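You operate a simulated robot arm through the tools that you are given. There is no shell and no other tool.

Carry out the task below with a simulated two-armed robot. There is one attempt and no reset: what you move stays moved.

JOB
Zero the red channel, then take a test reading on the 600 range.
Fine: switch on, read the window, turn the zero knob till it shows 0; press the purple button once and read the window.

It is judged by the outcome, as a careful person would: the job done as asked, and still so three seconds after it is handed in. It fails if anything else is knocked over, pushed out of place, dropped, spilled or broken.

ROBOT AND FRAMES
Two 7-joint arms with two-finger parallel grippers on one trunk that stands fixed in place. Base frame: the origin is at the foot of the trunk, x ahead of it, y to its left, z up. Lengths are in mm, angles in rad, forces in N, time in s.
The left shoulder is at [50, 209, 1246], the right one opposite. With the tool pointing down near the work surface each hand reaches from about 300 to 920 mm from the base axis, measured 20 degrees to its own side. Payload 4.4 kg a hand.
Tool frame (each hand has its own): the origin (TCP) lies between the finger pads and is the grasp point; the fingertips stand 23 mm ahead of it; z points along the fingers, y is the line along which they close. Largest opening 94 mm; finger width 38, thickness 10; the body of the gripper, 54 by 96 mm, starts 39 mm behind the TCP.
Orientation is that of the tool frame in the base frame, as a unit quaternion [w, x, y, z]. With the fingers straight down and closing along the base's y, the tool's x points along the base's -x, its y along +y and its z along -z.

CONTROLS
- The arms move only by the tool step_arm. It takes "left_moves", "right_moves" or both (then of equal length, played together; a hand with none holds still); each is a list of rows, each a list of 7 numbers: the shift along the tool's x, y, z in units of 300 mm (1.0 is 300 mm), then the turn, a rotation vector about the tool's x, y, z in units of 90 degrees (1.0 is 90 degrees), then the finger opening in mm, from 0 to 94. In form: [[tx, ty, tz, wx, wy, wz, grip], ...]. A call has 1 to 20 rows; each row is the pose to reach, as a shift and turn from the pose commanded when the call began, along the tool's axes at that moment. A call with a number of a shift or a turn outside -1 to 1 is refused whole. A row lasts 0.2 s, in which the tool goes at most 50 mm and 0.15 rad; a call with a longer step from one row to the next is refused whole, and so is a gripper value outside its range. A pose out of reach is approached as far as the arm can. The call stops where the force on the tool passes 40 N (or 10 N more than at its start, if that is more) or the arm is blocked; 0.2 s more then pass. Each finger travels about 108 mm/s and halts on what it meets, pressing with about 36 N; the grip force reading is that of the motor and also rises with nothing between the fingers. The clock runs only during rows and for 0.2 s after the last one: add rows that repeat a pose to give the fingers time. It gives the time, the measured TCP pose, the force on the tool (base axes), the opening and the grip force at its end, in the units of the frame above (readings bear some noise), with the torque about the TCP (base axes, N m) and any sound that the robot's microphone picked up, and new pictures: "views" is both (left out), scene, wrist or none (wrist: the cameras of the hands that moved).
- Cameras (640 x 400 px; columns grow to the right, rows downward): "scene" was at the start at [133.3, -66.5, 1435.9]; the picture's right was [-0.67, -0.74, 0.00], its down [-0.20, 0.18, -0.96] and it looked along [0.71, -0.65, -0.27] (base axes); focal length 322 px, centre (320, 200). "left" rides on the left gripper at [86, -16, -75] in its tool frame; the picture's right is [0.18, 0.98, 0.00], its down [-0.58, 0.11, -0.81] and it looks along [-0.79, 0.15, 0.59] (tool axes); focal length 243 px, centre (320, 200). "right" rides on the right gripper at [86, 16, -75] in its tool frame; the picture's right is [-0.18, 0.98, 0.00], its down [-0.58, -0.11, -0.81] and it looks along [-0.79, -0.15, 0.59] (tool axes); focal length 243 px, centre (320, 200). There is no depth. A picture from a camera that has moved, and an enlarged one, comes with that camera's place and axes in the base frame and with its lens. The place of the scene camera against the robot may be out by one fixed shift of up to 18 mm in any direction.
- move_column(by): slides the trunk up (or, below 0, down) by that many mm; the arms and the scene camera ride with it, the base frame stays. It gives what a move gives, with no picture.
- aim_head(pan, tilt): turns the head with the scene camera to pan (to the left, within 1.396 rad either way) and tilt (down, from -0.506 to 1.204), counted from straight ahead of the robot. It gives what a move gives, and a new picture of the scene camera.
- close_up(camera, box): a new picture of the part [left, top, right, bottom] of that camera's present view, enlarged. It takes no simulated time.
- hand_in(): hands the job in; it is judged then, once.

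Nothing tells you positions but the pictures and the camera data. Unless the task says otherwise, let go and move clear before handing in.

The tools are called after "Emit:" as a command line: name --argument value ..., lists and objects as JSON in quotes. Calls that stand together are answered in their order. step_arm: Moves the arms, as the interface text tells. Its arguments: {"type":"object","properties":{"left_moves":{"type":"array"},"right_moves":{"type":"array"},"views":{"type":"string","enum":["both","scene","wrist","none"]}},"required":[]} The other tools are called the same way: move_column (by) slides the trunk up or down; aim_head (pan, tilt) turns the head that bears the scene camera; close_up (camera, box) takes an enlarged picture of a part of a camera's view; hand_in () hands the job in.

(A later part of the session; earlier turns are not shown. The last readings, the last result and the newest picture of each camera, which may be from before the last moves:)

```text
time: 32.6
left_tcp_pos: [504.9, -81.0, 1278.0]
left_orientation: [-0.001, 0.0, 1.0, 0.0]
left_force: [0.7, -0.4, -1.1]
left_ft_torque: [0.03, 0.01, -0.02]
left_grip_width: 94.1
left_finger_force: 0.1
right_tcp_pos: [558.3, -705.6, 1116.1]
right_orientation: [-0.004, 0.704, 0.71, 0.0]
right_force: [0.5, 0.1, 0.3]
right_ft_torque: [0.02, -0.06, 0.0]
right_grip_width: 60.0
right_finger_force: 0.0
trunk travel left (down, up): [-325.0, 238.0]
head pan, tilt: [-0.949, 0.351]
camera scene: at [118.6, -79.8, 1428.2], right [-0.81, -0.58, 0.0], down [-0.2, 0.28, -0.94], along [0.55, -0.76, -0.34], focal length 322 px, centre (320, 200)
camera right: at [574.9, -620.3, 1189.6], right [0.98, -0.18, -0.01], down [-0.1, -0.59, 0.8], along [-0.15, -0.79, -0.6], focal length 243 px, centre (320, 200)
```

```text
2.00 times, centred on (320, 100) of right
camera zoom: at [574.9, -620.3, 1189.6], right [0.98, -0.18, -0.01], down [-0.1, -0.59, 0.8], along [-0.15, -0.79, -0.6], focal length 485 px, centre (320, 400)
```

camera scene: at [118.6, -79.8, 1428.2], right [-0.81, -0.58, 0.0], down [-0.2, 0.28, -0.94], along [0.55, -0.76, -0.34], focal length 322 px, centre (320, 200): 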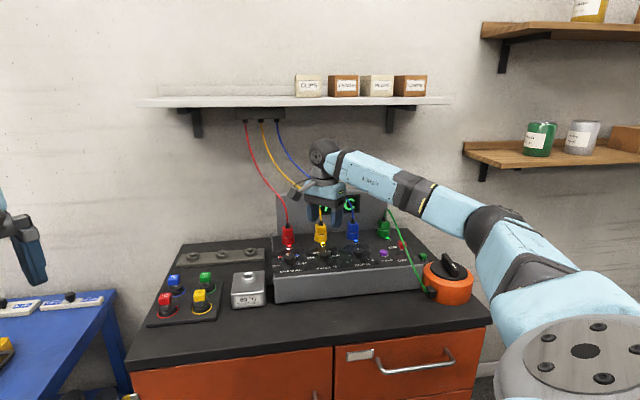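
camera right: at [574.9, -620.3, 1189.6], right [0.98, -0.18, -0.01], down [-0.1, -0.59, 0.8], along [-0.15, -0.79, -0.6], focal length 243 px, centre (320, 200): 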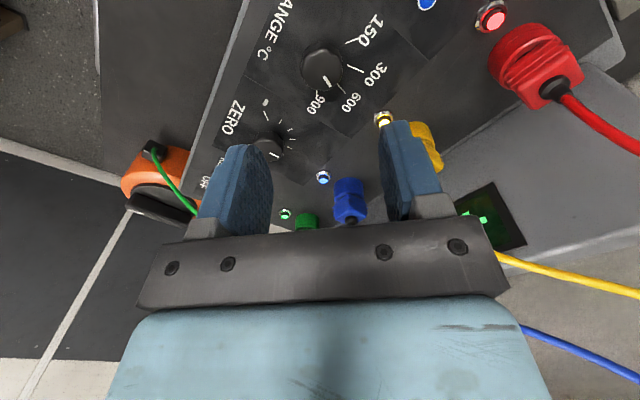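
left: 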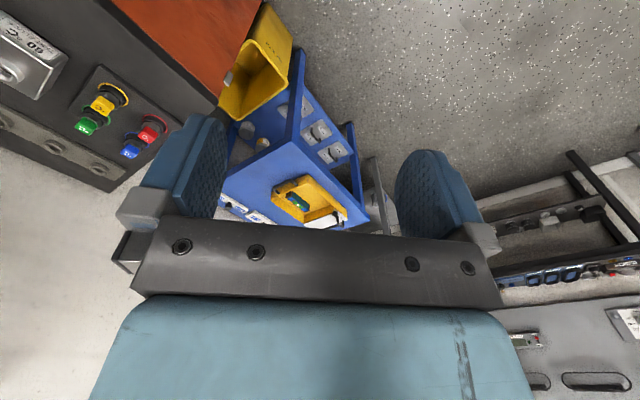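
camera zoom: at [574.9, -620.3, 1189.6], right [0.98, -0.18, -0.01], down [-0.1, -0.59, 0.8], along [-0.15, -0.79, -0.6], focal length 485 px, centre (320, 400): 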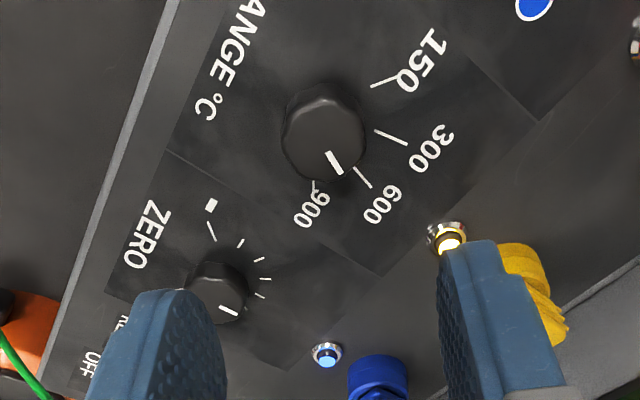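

RANGE now sits on 600 and the window still shows +7 °C. Next the ZERO knob at about (489.5,-773.5); I'll move there keeping this hand orientation so I can turn counter-clockwise.

Emit:
step_arm --right_moves '[[-0.06, -0.06, 0.0, 0, 0, 0, 60], [-0.12, -0.12, 0.05, 0, 0, 0, 60], [-0.18, -0.185, 0.12, 0, 0, 0, 60], [-0.2245, -0.2313, 0.187, 0, 0, 0, 60], [-0.2245, -0.2313, 0.187, 0, 0, 0, 60]]' --views "both"

Emit:
close_up --camera "right" --box '[220, 40, 440, 200]'

Emit:
close_up --camera "scene" --box '[260, 180, 420, 290]'

```text
time: 33.8
left_tcp_pos: [505.8, -79.5, 1276.8]
left_orientation: [0.0, 0.0, 1.0, 0.0]
left_force: [-0.7, 0.2, -1.0]
left_ft_torque: [-0.03, 0.01, -0.03]
left_grip_width: 93.7
left_finger_force: 0.1
right_tcp_pos: [488.3, -776.7, 1058.9]
right_orientation: [-0.004, 0.705, 0.709, -0.001]
right_force: [0.0, 0.3, 0.4]
right_ft_torque: [-0.03, 0.0, 0.03]
right_grip_width: 59.9
right_finger_force: 0.0
trunk travel left (down, up): [-325.0, 238.0]
head pan, tilt: [-0.949, 0.351]
camera scene: at [118.6, -79.1, 1428.2], right [-0.81, -0.58, 0.0], down [-0.2, 0.28, -0.94], along [0.55, -0.76, -0.34], focal length 322 px, centre (320, 200)
camera right: at [505.5, -689.5, 1134.1], right [0.98, -0.18, -0.01], down [-0.1, -0.59, 0.8], along [-0.15, -0.79, -0.59], focal length 243 px, centre (320, 200)
```

scene: 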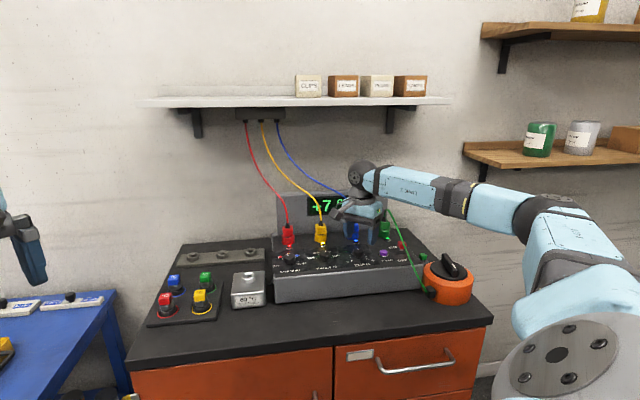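
right: 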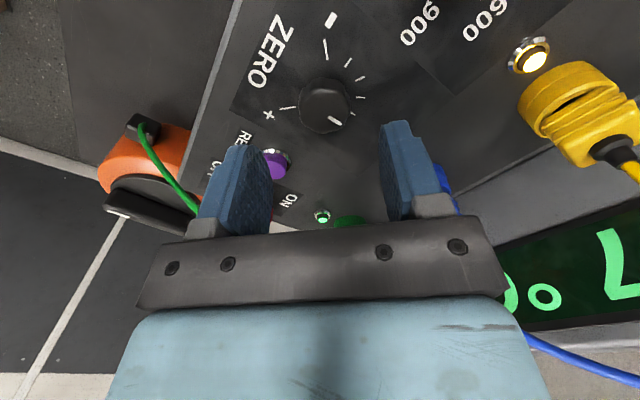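

```text
2.50 times, centred on (330, 120) of right
camera zoom: at [505.5, -689.5, 1134.1], right [0.98, -0.18, -0.01], down [-0.1, -0.59, 0.8], along [-0.15, -0.79, -0.59], focal length 606 px, centre (295, 400)
```

zoom: 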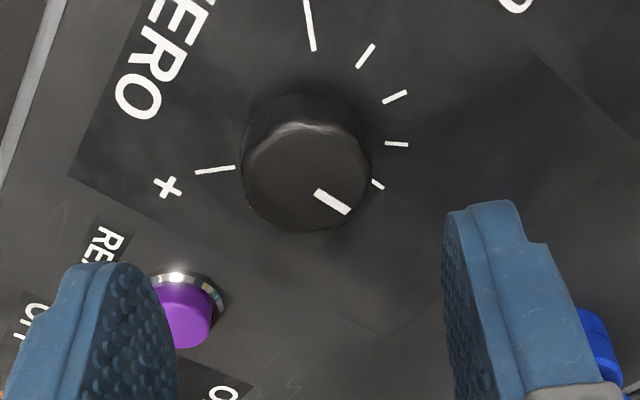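

```text
3.64 times, centred on (340, 235) of scene
camera zoom: at [118.6, -79.1, 1428.2], right [-0.81, -0.58, 0.0], down [-0.2, 0.28, -0.94], along [0.55, -0.76, -0.34], focal length 1170 px, centre (247, 73)
```

zoom: 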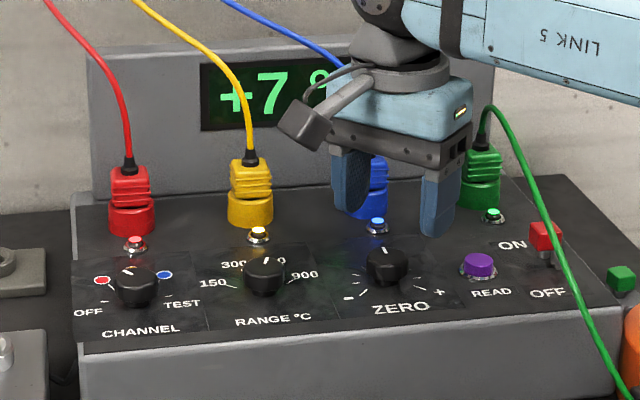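

The window "+7" remains visible from the scene camera here. The ZERO knob is about 3 mm off my axis; I'll correct, lower and grip.

Emit:
step_arm --right_moves '[[0.005, 0.009, 0.0, 0, 0, 0, 52], [0.005, 0.009, 0.05, 0, 0, 0, 52], [0.005, 0.009, 0.105, 0, 0, 0, 52], [0.005, 0.009, 0.147, 0, 0, 0, 52], [0.005, 0.009, 0.147, 0, 0, 0, 52]]' --views "wrist"

Emit:
close_up --camera "right" --box '[240, 80, 400, 220]'

Emit:
close_up --camera "scene" --box '[300, 180, 420, 280]'

```text
time: 35.0
left_tcp_pos: [504.8, -80.3, 1279.2]
left_orientation: [0.0, 0.0, 1.0, 0.0]
left_force: [-0.4, -0.1, -0.1]
left_ft_torque: [-0.04, 0.01, 0.0]
left_grip_width: 93.9
left_finger_force: 0.1
right_tcp_pos: [492.6, -772.9, 1014.9]
right_orientation: [-0.004, 0.704, 0.71, -0.001]
right_force: [-0.1, 0.6, 0.6]
right_ft_torque: [0.03, 0.02, 0.03]
right_grip_width: 52.0
right_finger_force: 0.1
trunk travel left (down, up): [-325.0, 238.0]
head pan, tilt: [-0.949, 0.351]
camera right: at [509.1, -688.2, 1089.6], right [0.98, -0.18, -0.01], down [-0.1, -0.59, 0.8], along [-0.15, -0.79, -0.59], focal length 243 px, centre (320, 200)
```

right: 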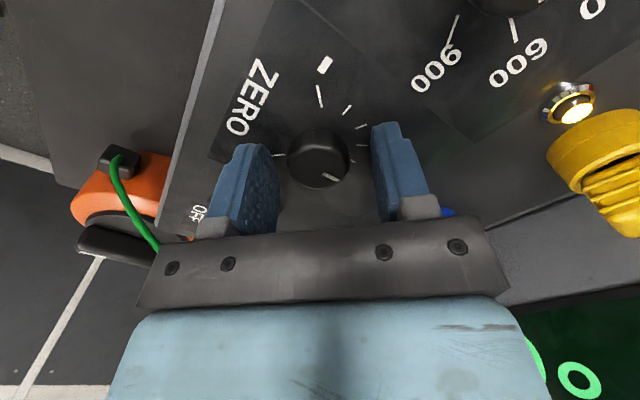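

```text
2.86 times, centred on (320, 150) of right
camera zoom: at [509.1, -688.2, 1089.6], right [0.98, -0.18, -0.01], down [-0.1, -0.59, 0.8], along [-0.15, -0.79, -0.59], focal length 693 px, centre (320, 343)
```

zoom: 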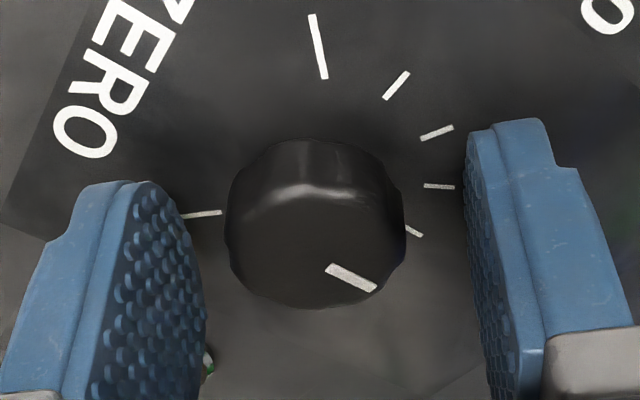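

```text
4.00 times, centred on (360, 230) of scene
camera zoom: at [118.3, -79.1, 1428.3], right [-0.81, -0.58, 0.0], down [-0.2, 0.28, -0.94], along [0.55, -0.76, -0.34], focal length 1287 px, centre (160, 80)
```

zoom: 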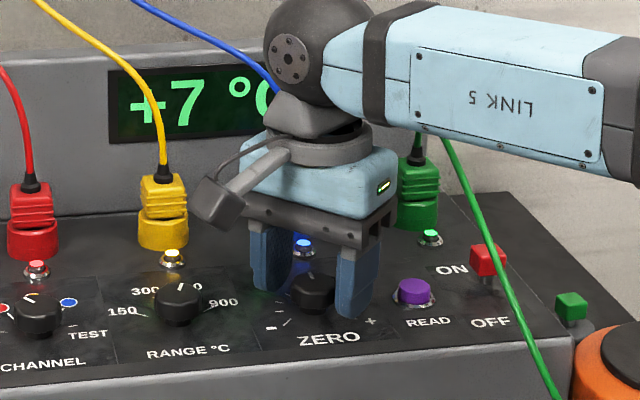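

Emit:
step_arm --right_moves '[[0.004, -0.0027, 0, 0, 0, 0, 52], [0.004, -0.0027, 0, 0, 0, 0, 35], [0.004, -0.0027, 0, 0, 0, 0, 20], [0.004, -0.0027, 0, 0, 0, 0, 20], [0.004, -0.0027, 0, 0, 0, -0.06, 20], [0.004, -0.0027, 0, 0, 0, -0.12, 20], [0.004, -0.0027, 0, 0, 0, -0.12, 20]]' --views "wrist"

Emit:
close_up --camera "right" --box '[240, 80, 400, 220]'

Emit:
close_up --camera "scene" --box '[300, 180, 420, 280]'

```text
time: 36.6
left_tcp_pos: [504.5, -81.3, 1278.4]
left_orientation: [0.0, -0.001, 1.0, 0.0]
left_force: [-0.5, -0.7, 0.1]
left_ft_torque: [0.0, -0.03, 0.01]
left_grip_width: 94.0
left_finger_force: 0.0
right_tcp_pos: [490.8, -773.2, 1014.8]
right_orientation: [-0.004, 0.634, 0.773, 0.0]
right_force: [0.2, 0.1, 0.2]
right_ft_torque: [-0.89, 0.03, 0.0]
right_grip_width: 31.2
right_finger_force: 45.0
trunk travel left (down, up): [-325.0, 238.0]
head pan, tilt: [-0.949, 0.351]
camera right: at [491.3, -685.3, 1089.7], right [1.0, 0.01, -0.01], down [0.01, -0.6, 0.8], along [0.0, -0.8, -0.6], focal length 243 px, centre (320, 200)
```

right: 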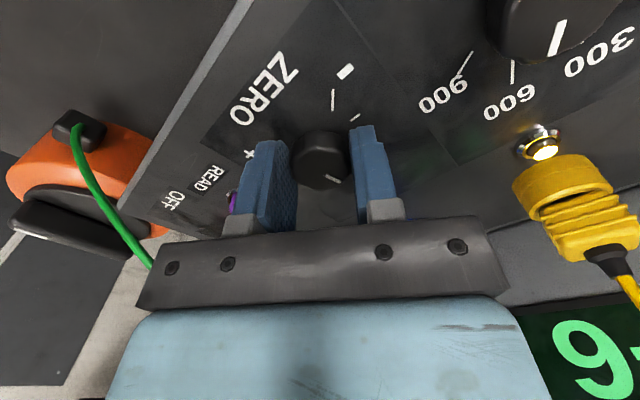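

```text
2.86 times, centred on (320, 150) of right
camera zoom: at [491.3, -685.3, 1089.7], right [1.0, 0.01, -0.01], down [0.01, -0.6, 0.8], along [0.0, -0.8, -0.6], focal length 693 px, centre (320, 343)
```

zoom: 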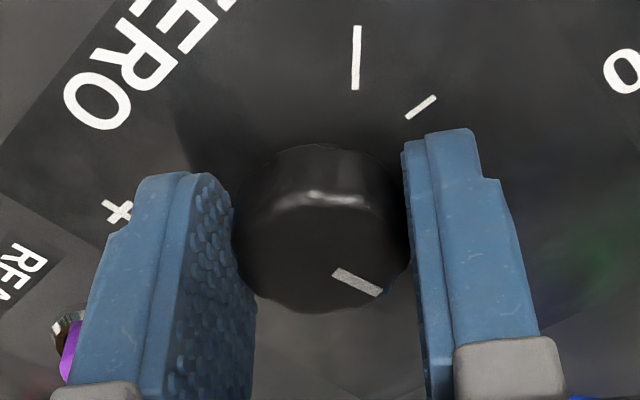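

```text
4.00 times, centred on (360, 230) of scene
camera zoom: at [118.4, -79.2, 1428.2], right [-0.81, -0.58, 0.0], down [-0.2, 0.28, -0.94], along [0.55, -0.76, -0.34], focal length 1287 px, centre (160, 80)
```

zoom: 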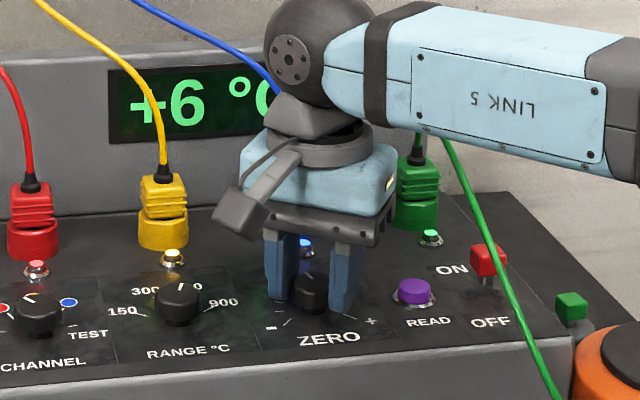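

Counter-clockwise lowers it: 10.8° changed +7 to +6. I'll continue about 45° more and re-read.

Emit:
step_arm --right_moves '[[0, 0, 0, 0, 0, -0.08, 20], [0, 0, 0, 0, 0, -0.16, 20], [0, 0, 0, 0, 0, -0.24, 20], [0, 0, 0, 0, 0, -0.32, 20], [0, 0, 0, 0, 0, -0.4, 20], [0, 0, 0, 0, 0, -0.48, 20], [0, 0, 0, 0, 0, -0.48, 20]]' --views "wrist"

Emit:
close_up --camera "right" --box '[240, 80, 400, 220]'

Emit:
close_up --camera "scene" --box '[300, 180, 420, 280]'

```text
time: 38.2
left_tcp_pos: [504.2, -80.8, 1279.1]
left_orientation: [0.002, -0.001, 1.0, 0.0]
left_force: [0.3, 0.2, -0.1]
left_ft_torque: [-0.03, -0.01, 0.04]
left_grip_width: 93.9
left_finger_force: 0.1
right_tcp_pos: [490.6, -773.1, 1015.0]
right_orientation: [-0.004, 0.307, 0.952, 0.001]
right_force: [-13.3, -6.0, -2.1]
right_ft_torque: [0.0, 1.08, -0.03]
right_grip_width: 31.2
right_finger_force: 45.3
trunk travel left (down, up): [-325.0, 238.0]
head pan, tilt: [-0.949, 0.351]
camera right: at [430.6, -710.5, 1090.2], right [0.72, 0.69, 0.0], down [0.42, -0.43, 0.8], along [0.55, -0.58, -0.6], focal length 243 px, centre (320, 200)
```

right: 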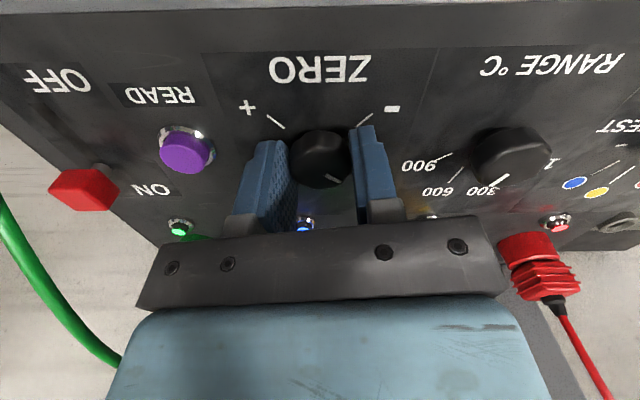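

```text
2.86 times, centred on (320, 150) of right
camera zoom: at [430.6, -710.5, 1090.2], right [0.72, 0.69, 0.0], down [0.42, -0.43, 0.8], along [0.55, -0.58, -0.6], focal length 693 px, centre (320, 343)
```

zoom: 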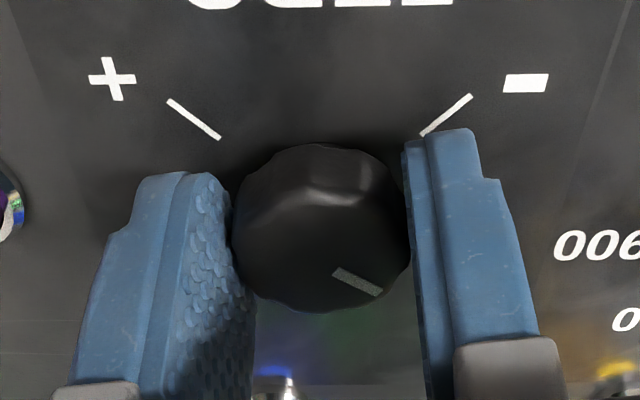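

```text
4.00 times, centred on (360, 230) of scene
camera zoom: at [116.9, -80.3, 1428.3], right [-0.81, -0.58, 0.0], down [-0.2, 0.28, -0.94], along [0.55, -0.76, -0.34], focal length 1287 px, centre (160, 80)
```

zoom: 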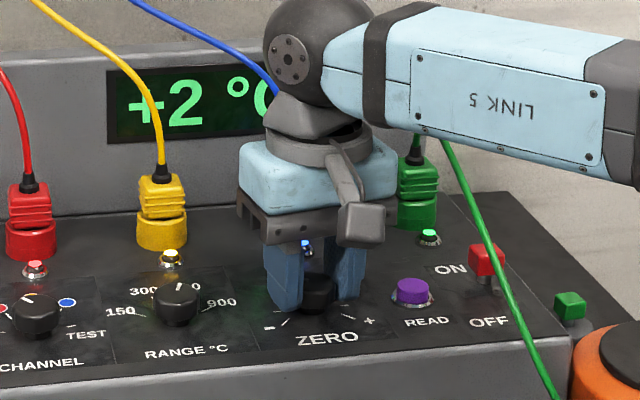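

54° in total gives +2. About 20° more should bring it to 0.

Emit:
step_arm --right_moves '[[0, 0, 0, 0, 0, -0.08, 20], [0, 0, 0, 0, 0, -0.16, 20], [0, 0, 0, 0, 0, -0.22, 20], [0, 0, 0, 0, 0, -0.22, 20]]' --views "wrist"

Emit:
close_up --camera "right" --box '[240, 80, 400, 220]'

Emit:
close_up --camera "scene" --box '[300, 180, 420, 280]'

```text
time: 39.2
left_tcp_pos: [502.3, -80.5, 1279.7]
left_orientation: [0.001, 0.001, 1.0, 0.001]
left_force: [1.0, -0.2, 0.0]
left_ft_torque: [-0.02, -0.01, 0.01]
left_grip_width: 94.0
left_finger_force: 0.1
right_tcp_pos: [490.2, -774.5, 1015.4]
right_orientation: [-0.003, 0.137, 0.991, 0.004]
right_force: [-17.1, -9.2, -2.2]
right_ft_torque: [0.09, 1.38, -0.02]
right_grip_width: 31.2
right_finger_force: 44.9
trunk travel left (down, up): [-325.0, 238.0]
head pan, tilt: [-0.949, 0.351]
camera right: at [412.3, -735.3, 1090.0], right [0.44, 0.9, 0.0], down [0.53, -0.27, 0.8], along [0.72, -0.35, -0.6], focal length 243 px, centre (320, 200)
```

right: 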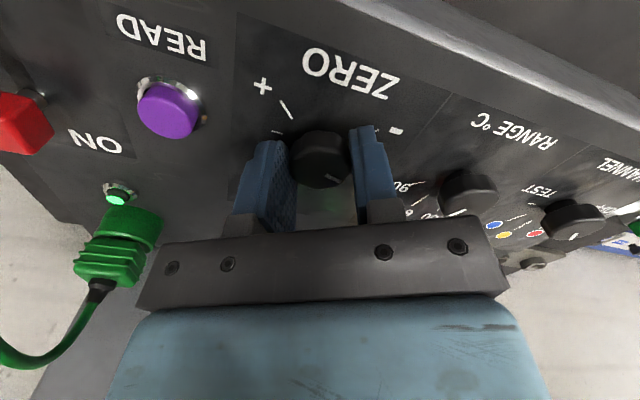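

```text
2.86 times, centred on (320, 150) of right
camera zoom: at [412.3, -735.3, 1090.0], right [0.44, 0.9, 0.0], down [0.53, -0.27, 0.8], along [0.72, -0.35, -0.6], focal length 693 px, centre (320, 343)
```

zoom: 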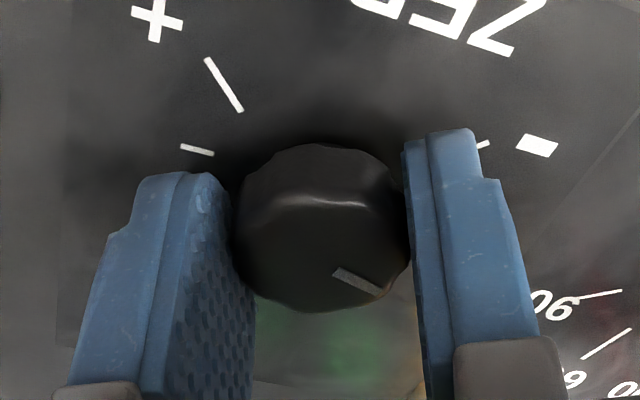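

```text
4.00 times, centred on (360, 230) of scene
camera zoom: at [116.5, -80.8, 1428.3], right [-0.81, -0.58, 0.0], down [-0.2, 0.28, -0.94], along [0.55, -0.76, -0.34], focal length 1287 px, centre (160, 80)
```

zoom: 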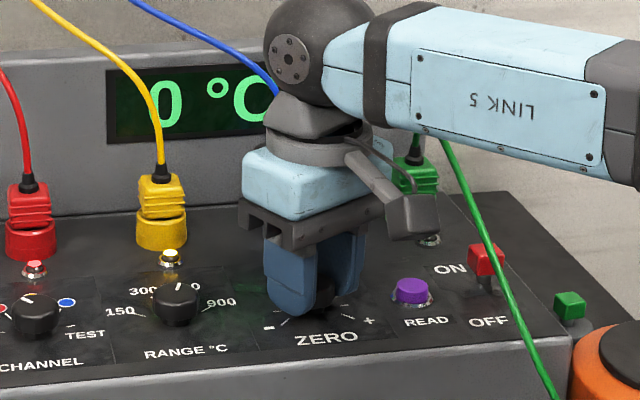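

The window shows 0 °C. I'll test a few degrees either side to centre it in the zero band before letting go.

Emit:
step_arm --right_moves '[[0, 0, 0, 0, 0, -0.045, 20], [0, 0, 0, 0, 0, -0.045, 20]]' --views "none"

Emit:
close_up --camera "scene" --box '[300, 180, 420, 280]'

```text
time: 39.5
left_tcp_pos: [504.5, -80.0, 1278.8]
left_orientation: [0.0, 0.0, 1.0, 0.0]
left_force: [0.1, -0.1, -0.1]
left_ft_torque: [-0.01, -0.01, 0.01]
left_grip_width: 93.8
left_finger_force: 0.0
right_tcp_pos: [489.0, -773.5, 1014.9]
right_orientation: [-0.006, 0.132, 0.991, -0.006]
right_force: [-10.9, -7.0, 2.2]
right_ft_torque: [-0.16, 1.16, -0.05]
right_grip_width: 31.5
right_finger_force: 45.1
right hand out of reach, approached as far as the arm can: row 1
trunk travel left (down, up): [-325.0, 238.0]
head pan, tilt: [-0.949, 0.351]
stopped in row 1 (right hand): the force on the tool passed its limit at 70 N (the readings are from after the stop); the commanded pose is now the measured one
```

```text
4.00 times, centred on (360, 230) of scene
camera zoom: at [117.5, -79.0, 1428.3], right [-0.81, -0.58, 0.0], down [-0.2, 0.28, -0.94], along [0.55, -0.76, -0.34], focal length 1287 px, centre (160, 80)
```

zoom: 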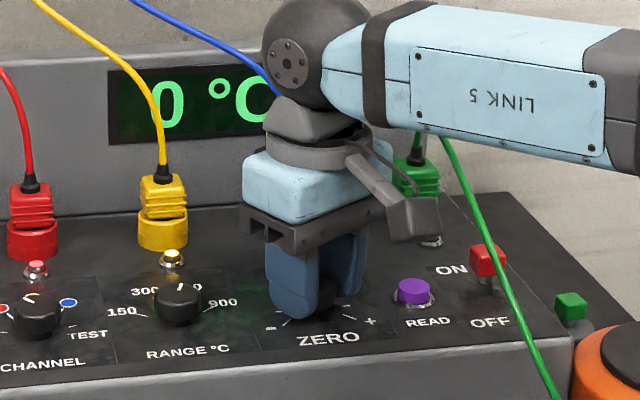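

The arm reached its turn limit there; the reading still shows 0. I'll step back clockwise a little to find how much margin there is.

Emit:
step_arm --right_moves '[[0, 0, 0, 0, 0, 0.02, 20], [0, 0, 0, 0, 0, 0.035, 20], [0, 0, 0, 0, 0, 0.035, 20]]' --views "none"

Emit:
close_up --camera "scene" --box '[300, 180, 420, 280]'

```text
time: 40.3
left_tcp_pos: [503.0, -81.0, 1279.8]
left_orientation: [0.002, 0.0, 1.0, 0.0]
left_force: [-0.1, 0.1, 0.3]
left_ft_torque: [0.0, -0.01, 0.0]
left_grip_width: 94.1
left_finger_force: 0.2
right_tcp_pos: [489.5, -773.3, 1014.2]
right_orientation: [-0.005, 0.158, 0.987, -0.005]
right_force: [-15.9, -11.5, 2.3]
right_ft_torque: [-0.02, 1.54, -0.04]
right_grip_width: 31.1
right_finger_force: 44.8
trunk travel left (down, up): [-325.0, 238.0]
head pan, tilt: [-0.949, 0.351]
```

```text
4.00 times, centred on (360, 230) of scene
camera zoom: at [116.4, -80.4, 1428.4], right [-0.81, -0.58, 0.0], down [-0.2, 0.28, -0.94], along [0.55, -0.76, -0.34], focal length 1287 px, centre (160, 80)
```

zoom: 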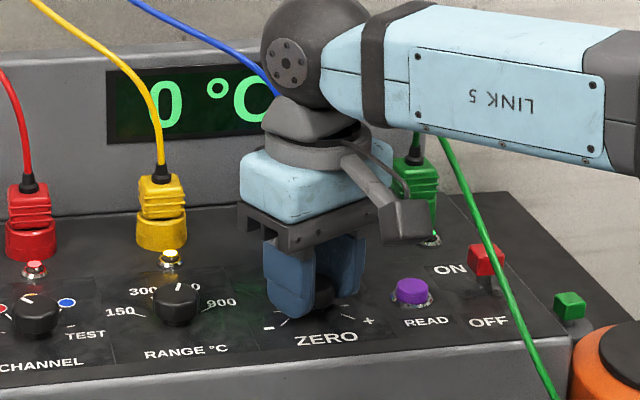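

Emit:
step_arm --right_moves '[[0, 0, 0, 0, 0, 0.015, 20], [0, 0, 0, 0, 0, 0.03, 20], [0, 0, 0, 0, 0, 0.03, 20]]' --views "none"

Emit:
close_up --camera "scene" --box '[300, 180, 420, 280]'

```text
time: 41.1
left_tcp_pos: [502.0, -81.9, 1280.2]
left_orientation: [0.001, -0.001, 1.0, 0.001]
left_force: [-0.1, -0.9, -0.8]
left_ft_torque: [-0.01, 0.02, 0.01]
left_grip_width: 93.8
left_finger_force: 0.0
right_tcp_pos: [489.8, -772.5, 1013.8]
right_orientation: [-0.004, 0.182, 0.983, -0.004]
right_force: [-20.9, -15.0, 4.6]
right_ft_torque: [-0.04, 1.36, -0.04]
right_grip_width: 31.1
right_finger_force: 45.5
trunk travel left (down, up): [-325.0, 238.0]
head pan, tilt: [-0.949, 0.351]
```

```text
4.00 times, centred on (360, 230) of scene
camera zoom: at [115.4, -80.6, 1428.5], right [-0.81, -0.58, 0.0], down [-0.2, 0.28, -0.94], along [0.55, -0.76, -0.34], focal length 1287 px, centre (160, 80)
```

zoom: 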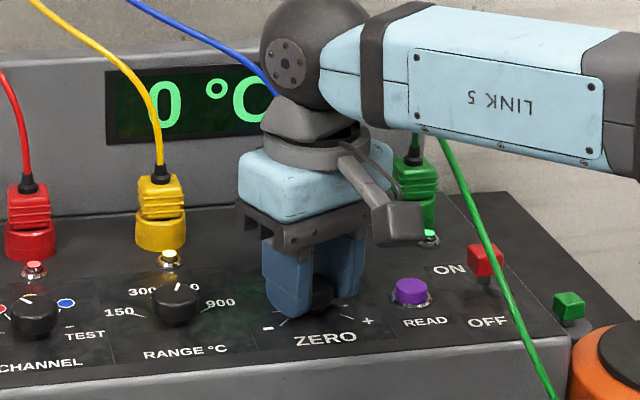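

Zero holds over at least 68.5°–74°, so ~70° is comfortably inside. I'll nudge to about 70°, relieve the side load, then release and lift.

Emit:
step_arm --right_moves '[[0.0042, -0.0066, 0, 0, 0, -0.017, 20], [0.0042, -0.0066, 0, 0, 0, -0.017, 20], [0.0042, -0.0066, 0, 0, 0, -0.017, 34], [0.0042, -0.0066, 0, 0, 0, -0.017, 56], [0.0042, -0.0066, 0, 0, 0, -0.017, 56], [0.0042, -0.0066, -0.1, 0, 0, -0.017, 56], [0.0042, -0.0066, -0.22, 0, 0, -0.017, 56], [0.0042, -0.0066, -0.34, 0, 0, -0.017, 56], [0.0042, -0.0066, -0.34, 0, 0, -0.017, 56]]' --views "both"

Emit:
close_up --camera "scene" --box '[250, 180, 410, 290]'

Emit:
close_up --camera "right" --box '[200, 0, 440, 200]'

```text
time: 43.1
left_tcp_pos: [504.6, -80.9, 1278.3]
left_orientation: [0.001, 0.0, 1.0, 0.0]
left_force: [0.1, 0.0, -0.2]
left_ft_torque: [-0.02, 0.03, 0.0]
left_grip_width: 93.9
left_finger_force: 0.0
right_tcp_pos: [491.7, -773.9, 1116.8]
right_orientation: [-0.004, 0.168, 0.986, -0.004]
right_force: [0.6, -0.2, -0.5]
right_ft_torque: [0.04, 0.01, 0.0]
right_grip_width: 55.8
right_finger_force: 0.0
trunk travel left (down, up): [-325.0, 238.0]
head pan, tilt: [-0.949, 0.351]
camera scene: at [118.5, -79.7, 1428.2], right [-0.81, -0.58, 0.0], down [-0.2, 0.28, -0.94], along [0.55, -0.76, -0.34], focal length 322 px, centre (320, 200)
camera right: at [417.2, -729.2, 1191.9], right [0.5, 0.87, -0.01], down [0.52, -0.29, 0.8], along [0.69, -0.41, -0.6], focal length 243 px, centre (320, 200)
```

scene: 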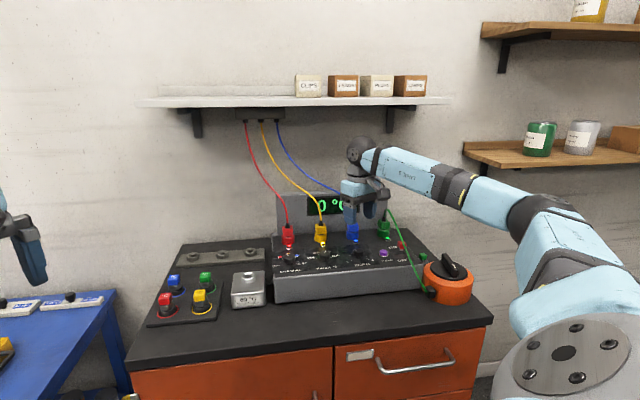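
right: 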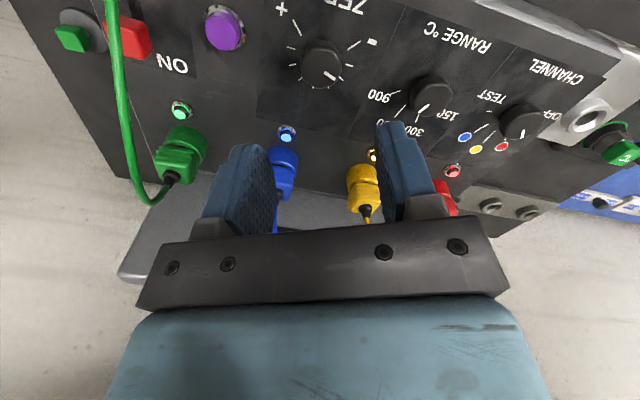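

```text
3.64 times, centred on (330, 235) of scene
camera zoom: at [118.5, -79.7, 1428.2], right [-0.81, -0.58, 0.0], down [-0.2, 0.28, -0.94], along [0.55, -0.76, -0.34], focal length 1170 px, centre (284, 73)
```

zoom: 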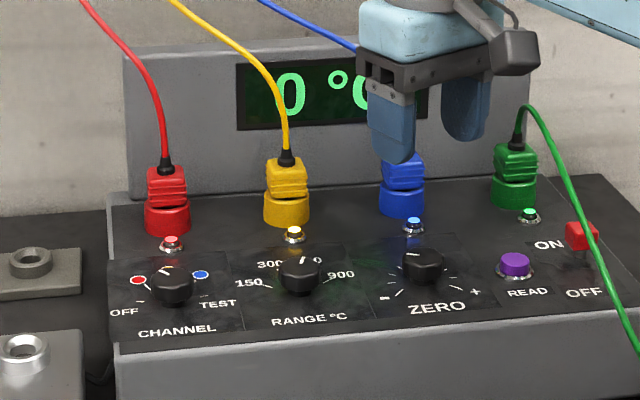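

```text
2.00 times, centred on (320, 100) of right
camera zoom: at [417.2, -729.2, 1191.9], right [0.5, 0.87, -0.01], down [0.52, -0.29, 0.8], along [0.69, -0.41, -0.6], focal length 485 px, centre (320, 400)
```

zoom: 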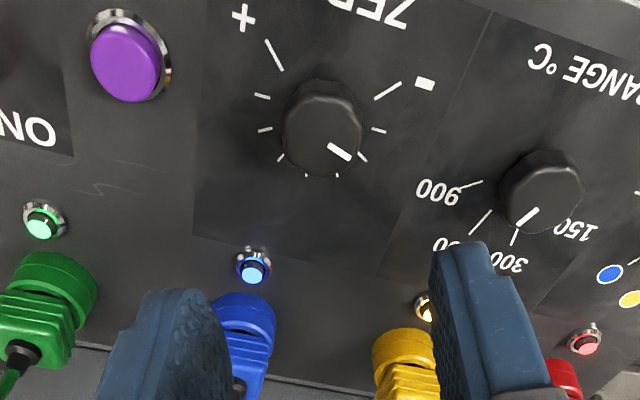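

The window holds at 0 °C, RANGE is on 600, CHANNEL on red. Next, CHANNEL must go to TEST (135° clockwise); I'll hover above that knob and check in the air how far the hand can turn clockwise.

Emit:
step_arm --right_moves '[[-0.025, 0.052, 0.0, 0, 0, 0.08, 56], [-0.051, 0.104, 0.0, 0, 0, 0.17, 56], [-0.076, 0.155, 0.0, 0, 0, 0.26, 56], [-0.102, 0.207, 0.0, 0, 0, 0.35, 56], [-0.127, 0.259, 0.02, 0, 0, 0.44, 56], [-0.153, 0.311, 0.05, 0, 0, 0.53, 56], [-0.178, 0.363, 0.08, 0, 0, 0.62, 56], [-0.204, 0.414, 0.1, 0, 0, 0.71, 56], [-0.229, 0.466, 0.12, 0, 0, 0.8, 56], [-0.255, 0.518, 0.15, 0, 0, 0.89, 56], [-0.2804, 0.5697, 0.18, 0, 0, 0.98, 56], [-0.2804, 0.5697, 0.18, 0, 0, 0.98, 56]]' --views "both"

Emit:
close_up --camera "scene" --box '[250, 180, 410, 290]'

```text
time: 45.7
left_tcp_pos: [505.7, -80.0, 1278.1]
left_orientation: [0.0, 0.0, 1.0, 0.0]
left_force: [-0.8, -1.3, 0.7]
left_ft_torque: [0.0, -0.03, 0.0]
left_grip_width: 94.1
left_finger_force: 0.1
right_tcp_pos: [628.3, -638.1, 1059.2]
right_orientation: [0.0, 0.806, 0.591, -0.007]
right_force: [-0.1, -0.4, -0.2]
right_ft_torque: [0.01, -0.04, 0.0]
right_grip_width: 56.2
right_finger_force: 0.1
trunk travel left (down, up): [-325.0, 238.0]
head pan, tilt: [-0.949, 0.351]
camera scene: at [118.0, -79.3, 1428.3], right [-0.81, -0.58, 0.0], down [-0.2, 0.28, -0.94], along [0.55, -0.76, -0.34], focal length 322 px, centre (320, 200)
camera right: at [671.1, -560.4, 1133.1], right [0.88, -0.47, 0.0], down [-0.27, -0.51, 0.81], along [-0.39, -0.72, -0.58], focal length 243 px, centre (320, 200)
```

scene: 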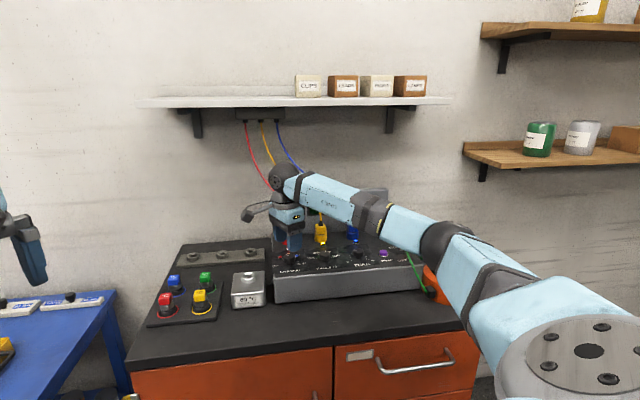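
right: 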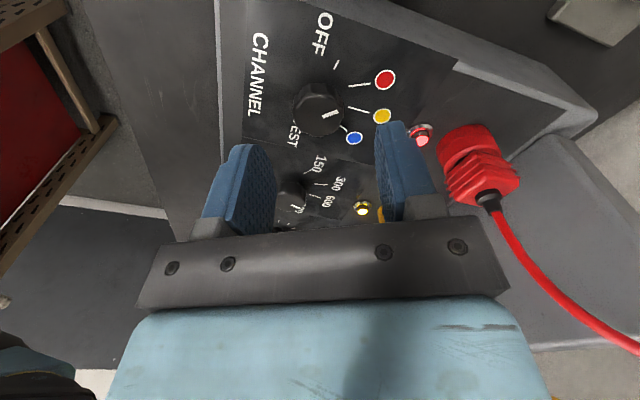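

```text
3.64 times, centred on (330, 235) of scene
camera zoom: at [118.0, -79.3, 1428.3], right [-0.81, -0.58, 0.0], down [-0.2, 0.28, -0.94], along [0.55, -0.76, -0.34], focal length 1170 px, centre (284, 73)
```

zoom: 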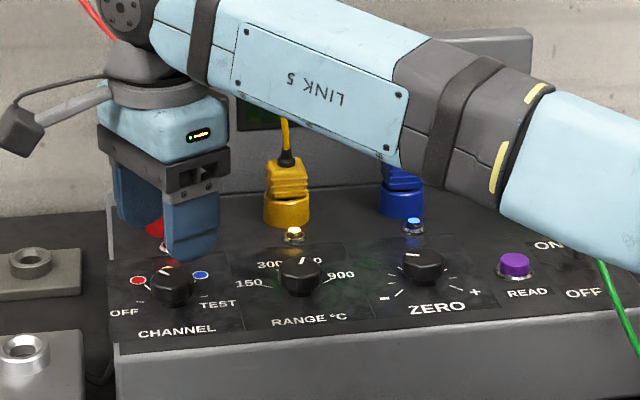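

Facing −107° is reachable. I'll rotate back 88° in the air, ready to grip for a 90° turn.

Emit:
step_arm --right_moves '[[0, 0, 0, 0, 0, -0.09, 56], [0, 0, 0, 0, 0, -0.18, 56], [0, 0, 0, 0, 0, -0.27, 56], [0, 0, 0, 0, 0, -0.36, 56], [0, 0, 0, 0, 0, -0.45, 56], [0, 0, 0, 0, 0, -0.54, 56], [0, 0, 0, 0, 0, -0.63, 56], [0, 0, 0, 0, 0, -0.72, 56], [0, 0, 0, 0, 0, -0.81, 56], [0, 0, 0, 0, 0, -0.9, 56], [0, 0, 0, 0, 0, -0.98, 56], [0, 0, 0, 0, 0, -0.98, 56]]' --views "wrist"

Emit:
close_up --camera "right" --box '[220, 40, 440, 200]'

```text
time: 48.3
left_tcp_pos: [504.0, -80.9, 1279.4]
left_orientation: [0.0, 0.0, 1.0, -0.001]
left_force: [0.1, 0.6, 0.7]
left_ft_torque: [0.03, -0.01, 0.0]
left_grip_width: 93.8
left_finger_force: 0.1
right_tcp_pos: [626.8, -639.3, 1060.0]
right_orientation: [-0.004, 0.167, 0.986, -0.004]
right_force: [0.2, -0.6, -1.2]
right_ft_torque: [-0.01, 0.02, -0.03]
right_grip_width: 56.2
right_finger_force: 0.1
trunk travel left (down, up): [-325.0, 238.0]
head pan, tilt: [-0.949, 0.351]
camera right: at [551.7, -595.0, 1134.2], right [0.5, 0.87, -0.01], down [0.52, -0.29, 0.8], along [0.69, -0.41, -0.6], focal length 243 px, centre (320, 200)
```

right: 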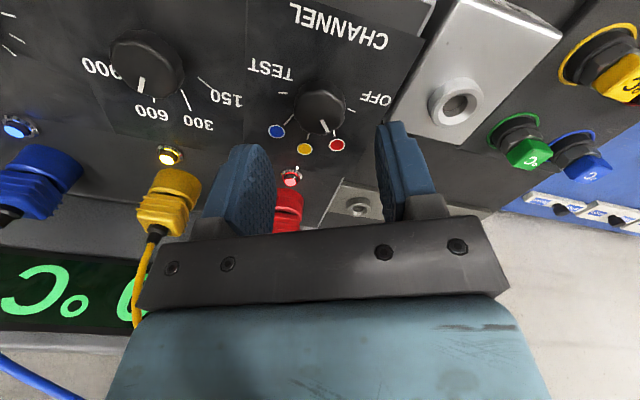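

```text
2.50 times, centred on (330, 120) of right
camera zoom: at [551.7, -595.0, 1134.2], right [0.5, 0.87, -0.01], down [0.52, -0.29, 0.8], along [0.69, -0.41, -0.6], focal length 606 px, centre (295, 400)
```

zoom: 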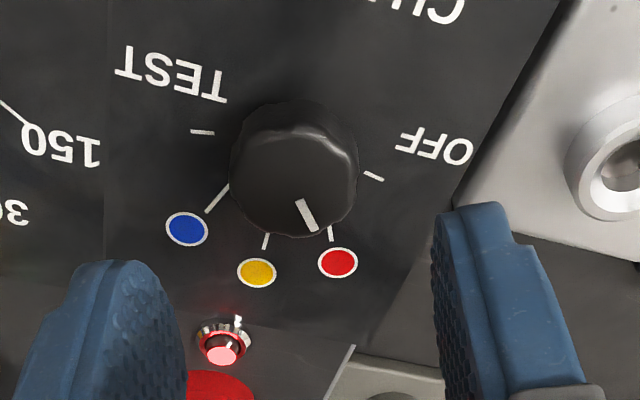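

Pointer on red and tool centred. Lowering and gripping the CHANNEL knob.

Emit:
step_arm --right_moves '[[0, 0, 0.05, 0, 0, 0, 56], [0, 0, 0.11, 0, 0, 0, 56], [0, 0, 0.152, 0, 0, 0, 56], [0, 0, 0.152, 0, 0, 0, 45], [0, 0, 0.152, 0, 0, 0, 25], [0, 0, 0.152, 0, 0, 0, 20], [0, 0, 0.152, 0, 0, 0, 20]]' --views "wrist"

Emit:
close_up --camera "right" --box '[240, 80, 400, 220]'

```text
time: 49.9
left_tcp_pos: [505.8, -81.0, 1278.0]
left_orientation: [0.0, -0.001, 1.0, 0.0]
left_force: [0.2, 0.2, 1.2]
left_ft_torque: [-0.04, 0.02, 0.02]
left_grip_width: 94.0
left_finger_force: 0.0
right_tcp_pos: [626.8, -640.4, 1013.2]
right_orientation: [-0.004, 0.167, 0.986, -0.005]
right_force: [0.3, 10.2, -5.4]
right_ft_torque: [0.05, -0.73, 0.01]
right_grip_width: 31.4
right_finger_force: 44.9
trunk travel left (down, up): [-325.0, 238.0]
head pan, tilt: [-0.949, 0.351]
camera right: at [551.4, -595.5, 1087.8], right [0.5, 0.87, -0.01], down [0.52, -0.29, 0.8], along [0.69, -0.41, -0.6], focal length 243 px, centre (320, 200)
```

right: 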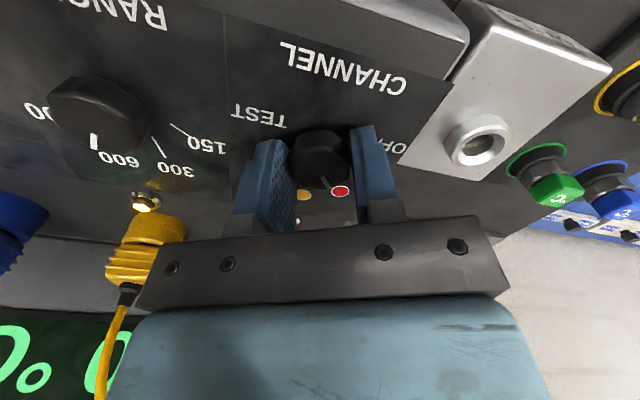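

```text
2.86 times, centred on (320, 150) of right
camera zoom: at [551.4, -595.5, 1087.8], right [0.5, 0.87, -0.01], down [0.52, -0.29, 0.8], along [0.69, -0.41, -0.6], focal length 693 px, centre (320, 343)
```

zoom: 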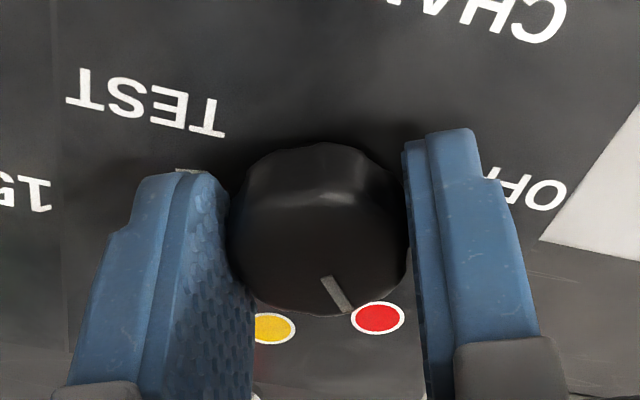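

Well aligned. Turning 90° clockwise (red → blue position) as the first part.

Emit:
step_arm --right_moves '[[0, 0, 0, 0, 0, 0.09, 20], [0, 0, 0, 0, 0, 0.18, 20], [0, 0, 0, 0, 0, 0.27, 20], [0, 0, 0, 0, 0, 0.36, 20], [0, 0, 0, 0, 0, 0.45, 20], [0, 0, 0, 0, 0, 0.54, 20], [0, 0, 0, 0, 0, 0.63, 20], [0, 0, 0, 0, 0, 0.72, 20], [0, 0, 0, 0, 0, 0.81, 20], [0, 0, 0, 0, 0, 0.9, 20], [0, 0, 0, 0, 0, 0.99, 20], [0, 0, 0, 0, 0, 1.0, 20], [0, 0, 0, 0, 0, 1.0, 20]]' --views "wrist"

Emit:
close_up --camera "right" --box '[240, 80, 400, 220]'

Emit:
close_up --camera "scene" --box '[250, 180, 410, 290]'

```text
time: 52.7
left_tcp_pos: [503.5, -81.2, 1278.3]
left_orientation: [0.0, 0.001, 1.0, 0.0]
left_force: [-0.5, 0.5, -0.1]
left_ft_torque: [-0.04, 0.0, -0.01]
left_grip_width: 94.0
left_finger_force: 0.1
right_tcp_pos: [625.8, -640.6, 1012.6]
right_orientation: [0.0, 0.816, 0.578, -0.007]
right_force: [-6.6, 3.6, -4.5]
right_ft_torque: [0.26, -0.08, 0.03]
right_grip_width: 31.3
right_finger_force: 45.0
trunk travel left (down, up): [-325.0, 238.0]
head pan, tilt: [-0.949, 0.351]
camera right: at [671.0, -563.4, 1086.3], right [0.87, -0.5, 0.0], down [-0.29, -0.51, 0.81], along [-0.41, -0.7, -0.58], focal length 243 px, centre (320, 200)
```

right: 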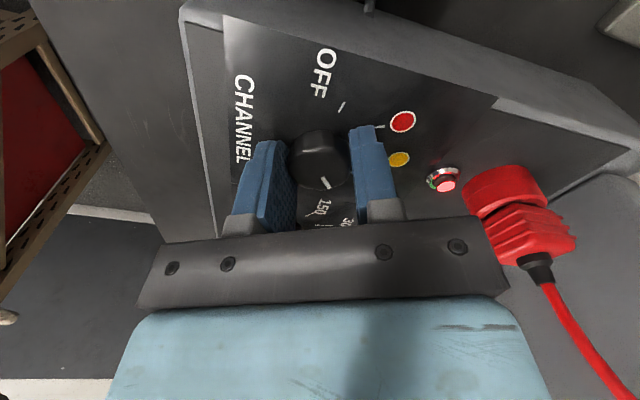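

```text
2.86 times, centred on (320, 150) of right
camera zoom: at [671.0, -563.4, 1086.3], right [0.87, -0.5, 0.0], down [-0.29, -0.51, 0.81], along [-0.41, -0.7, -0.58], focal length 693 px, centre (320, 343)
```

zoom: 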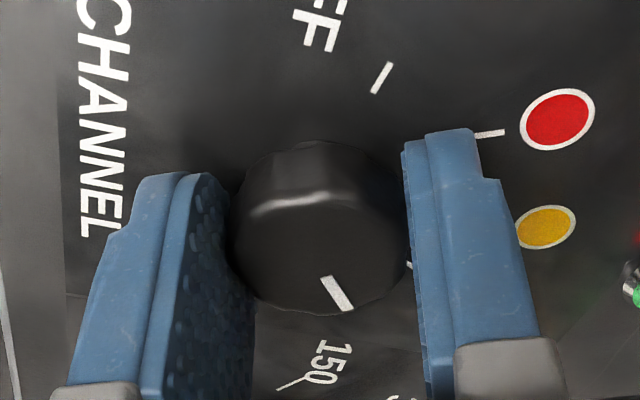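

```text
3.64 times, centred on (330, 235) of scene
camera zoom: at [118.2, -79.5, 1428.2], right [-0.81, -0.58, 0.0], down [-0.2, 0.28, -0.94], along [0.55, -0.76, -0.34], focal length 1170 px, centre (284, 73)
```

zoom: 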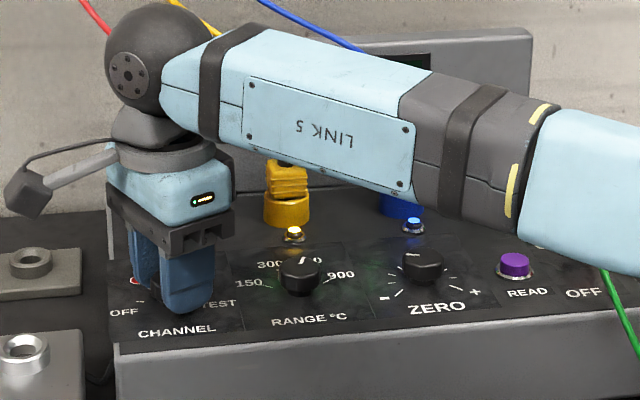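

Turned smoothly. I'll release, lift, rotate the hand back, and do the remaining 45° to TEST with a fresh grip.

Emit:
step_arm --right_moves '[[0, 0, 0, 0, 0, 0, 34], [0, 0, 0, 0, 0, 0, 56], [0, 0, 0, 0, 0, 0, 56], [0, 0, -0.08, 0, 0, 0, 56], [0, 0, -0.155, 0, 0, 0, 56], [0, 0, -0.155, 0, 0, -0.09, 56], [0, 0, -0.155, 0, 0, -0.18, 56], [0, 0, -0.155, 0, 0, -0.27, 56], [0, 0, -0.155, 0, 0, -0.36, 56], [0, 0, -0.155, 0, 0, -0.45, 56], [0, 0, -0.155, 0, 0, -0.54, 56], [0, 0, -0.155, 0, 0, -0.63, 56], [0, 0, -0.155, 0, 0, -0.7, 56], [0, 0, -0.155, 0, 0, -0.7, 56]]' --views "both"

Emit:
close_up --camera "right" --box '[220, 40, 440, 200]'

Emit:
close_up --camera "scene" --box '[250, 180, 410, 290]'

```text
time: 55.7
left_tcp_pos: [505.0, -80.0, 1279.5]
left_orientation: [0.0, 0.001, 1.0, 0.0]
left_force: [-0.1, 0.2, 0.3]
left_ft_torque: [0.0, 0.0, 0.0]
left_grip_width: 94.0
left_finger_force: 0.2
right_tcp_pos: [627.9, -639.9, 1059.6]
right_orientation: [-0.003, 0.392, 0.92, -0.006]
right_force: [-0.3, 1.1, -0.7]
right_ft_torque: [-0.03, -0.02, -0.01]
right_grip_width: 56.1
right_finger_force: 0.1
trunk travel left (down, up): [-325.0, 238.0]
head pan, tilt: [-0.949, 0.351]
camera scene: at [118.4, -79.3, 1428.2], right [-0.81, -0.58, 0.0], down [-0.2, 0.28, -0.94], along [0.55, -0.76, -0.34], focal length 322 px, centre (320, 200)
camera right: at [579.9, -565.5, 1133.9], right [0.84, 0.55, -0.01], down [0.33, -0.49, 0.81], along [0.44, -0.68, -0.59], focal length 243 px, centre (320, 200)
```

scene: 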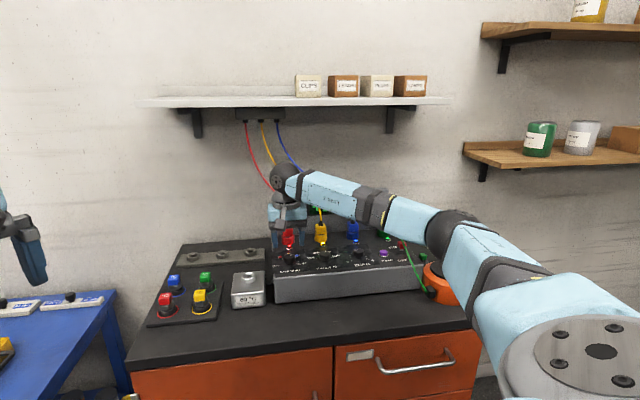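
right: 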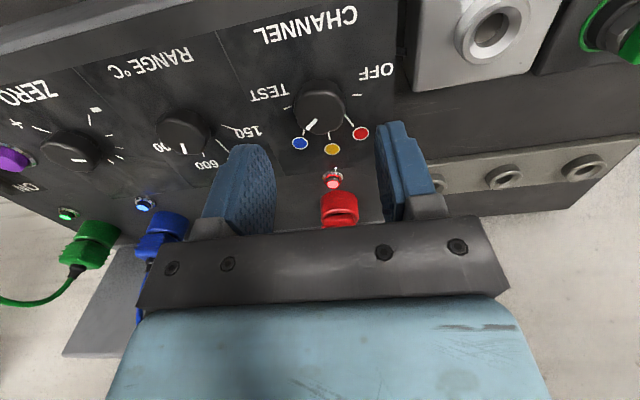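

```text
2.50 times, centred on (330, 120) of right
camera zoom: at [579.9, -565.5, 1133.9], right [0.84, 0.55, -0.01], down [0.33, -0.49, 0.81], along [0.44, -0.68, -0.59], focal length 606 px, centre (295, 400)
```

zoom: 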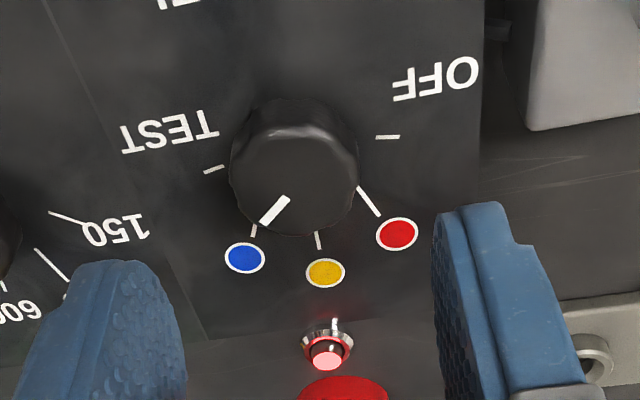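

```text
3.64 times, centred on (330, 235) of scene
camera zoom: at [118.4, -79.3, 1428.2], right [-0.81, -0.58, 0.0], down [-0.2, 0.28, -0.94], along [0.55, -0.76, -0.34], focal length 1170 px, centre (284, 73)
```

zoom: 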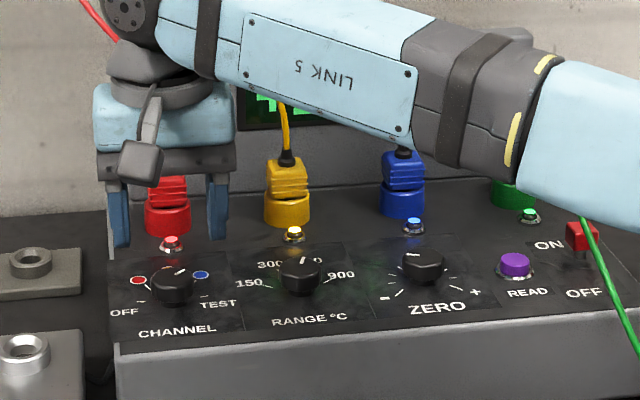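

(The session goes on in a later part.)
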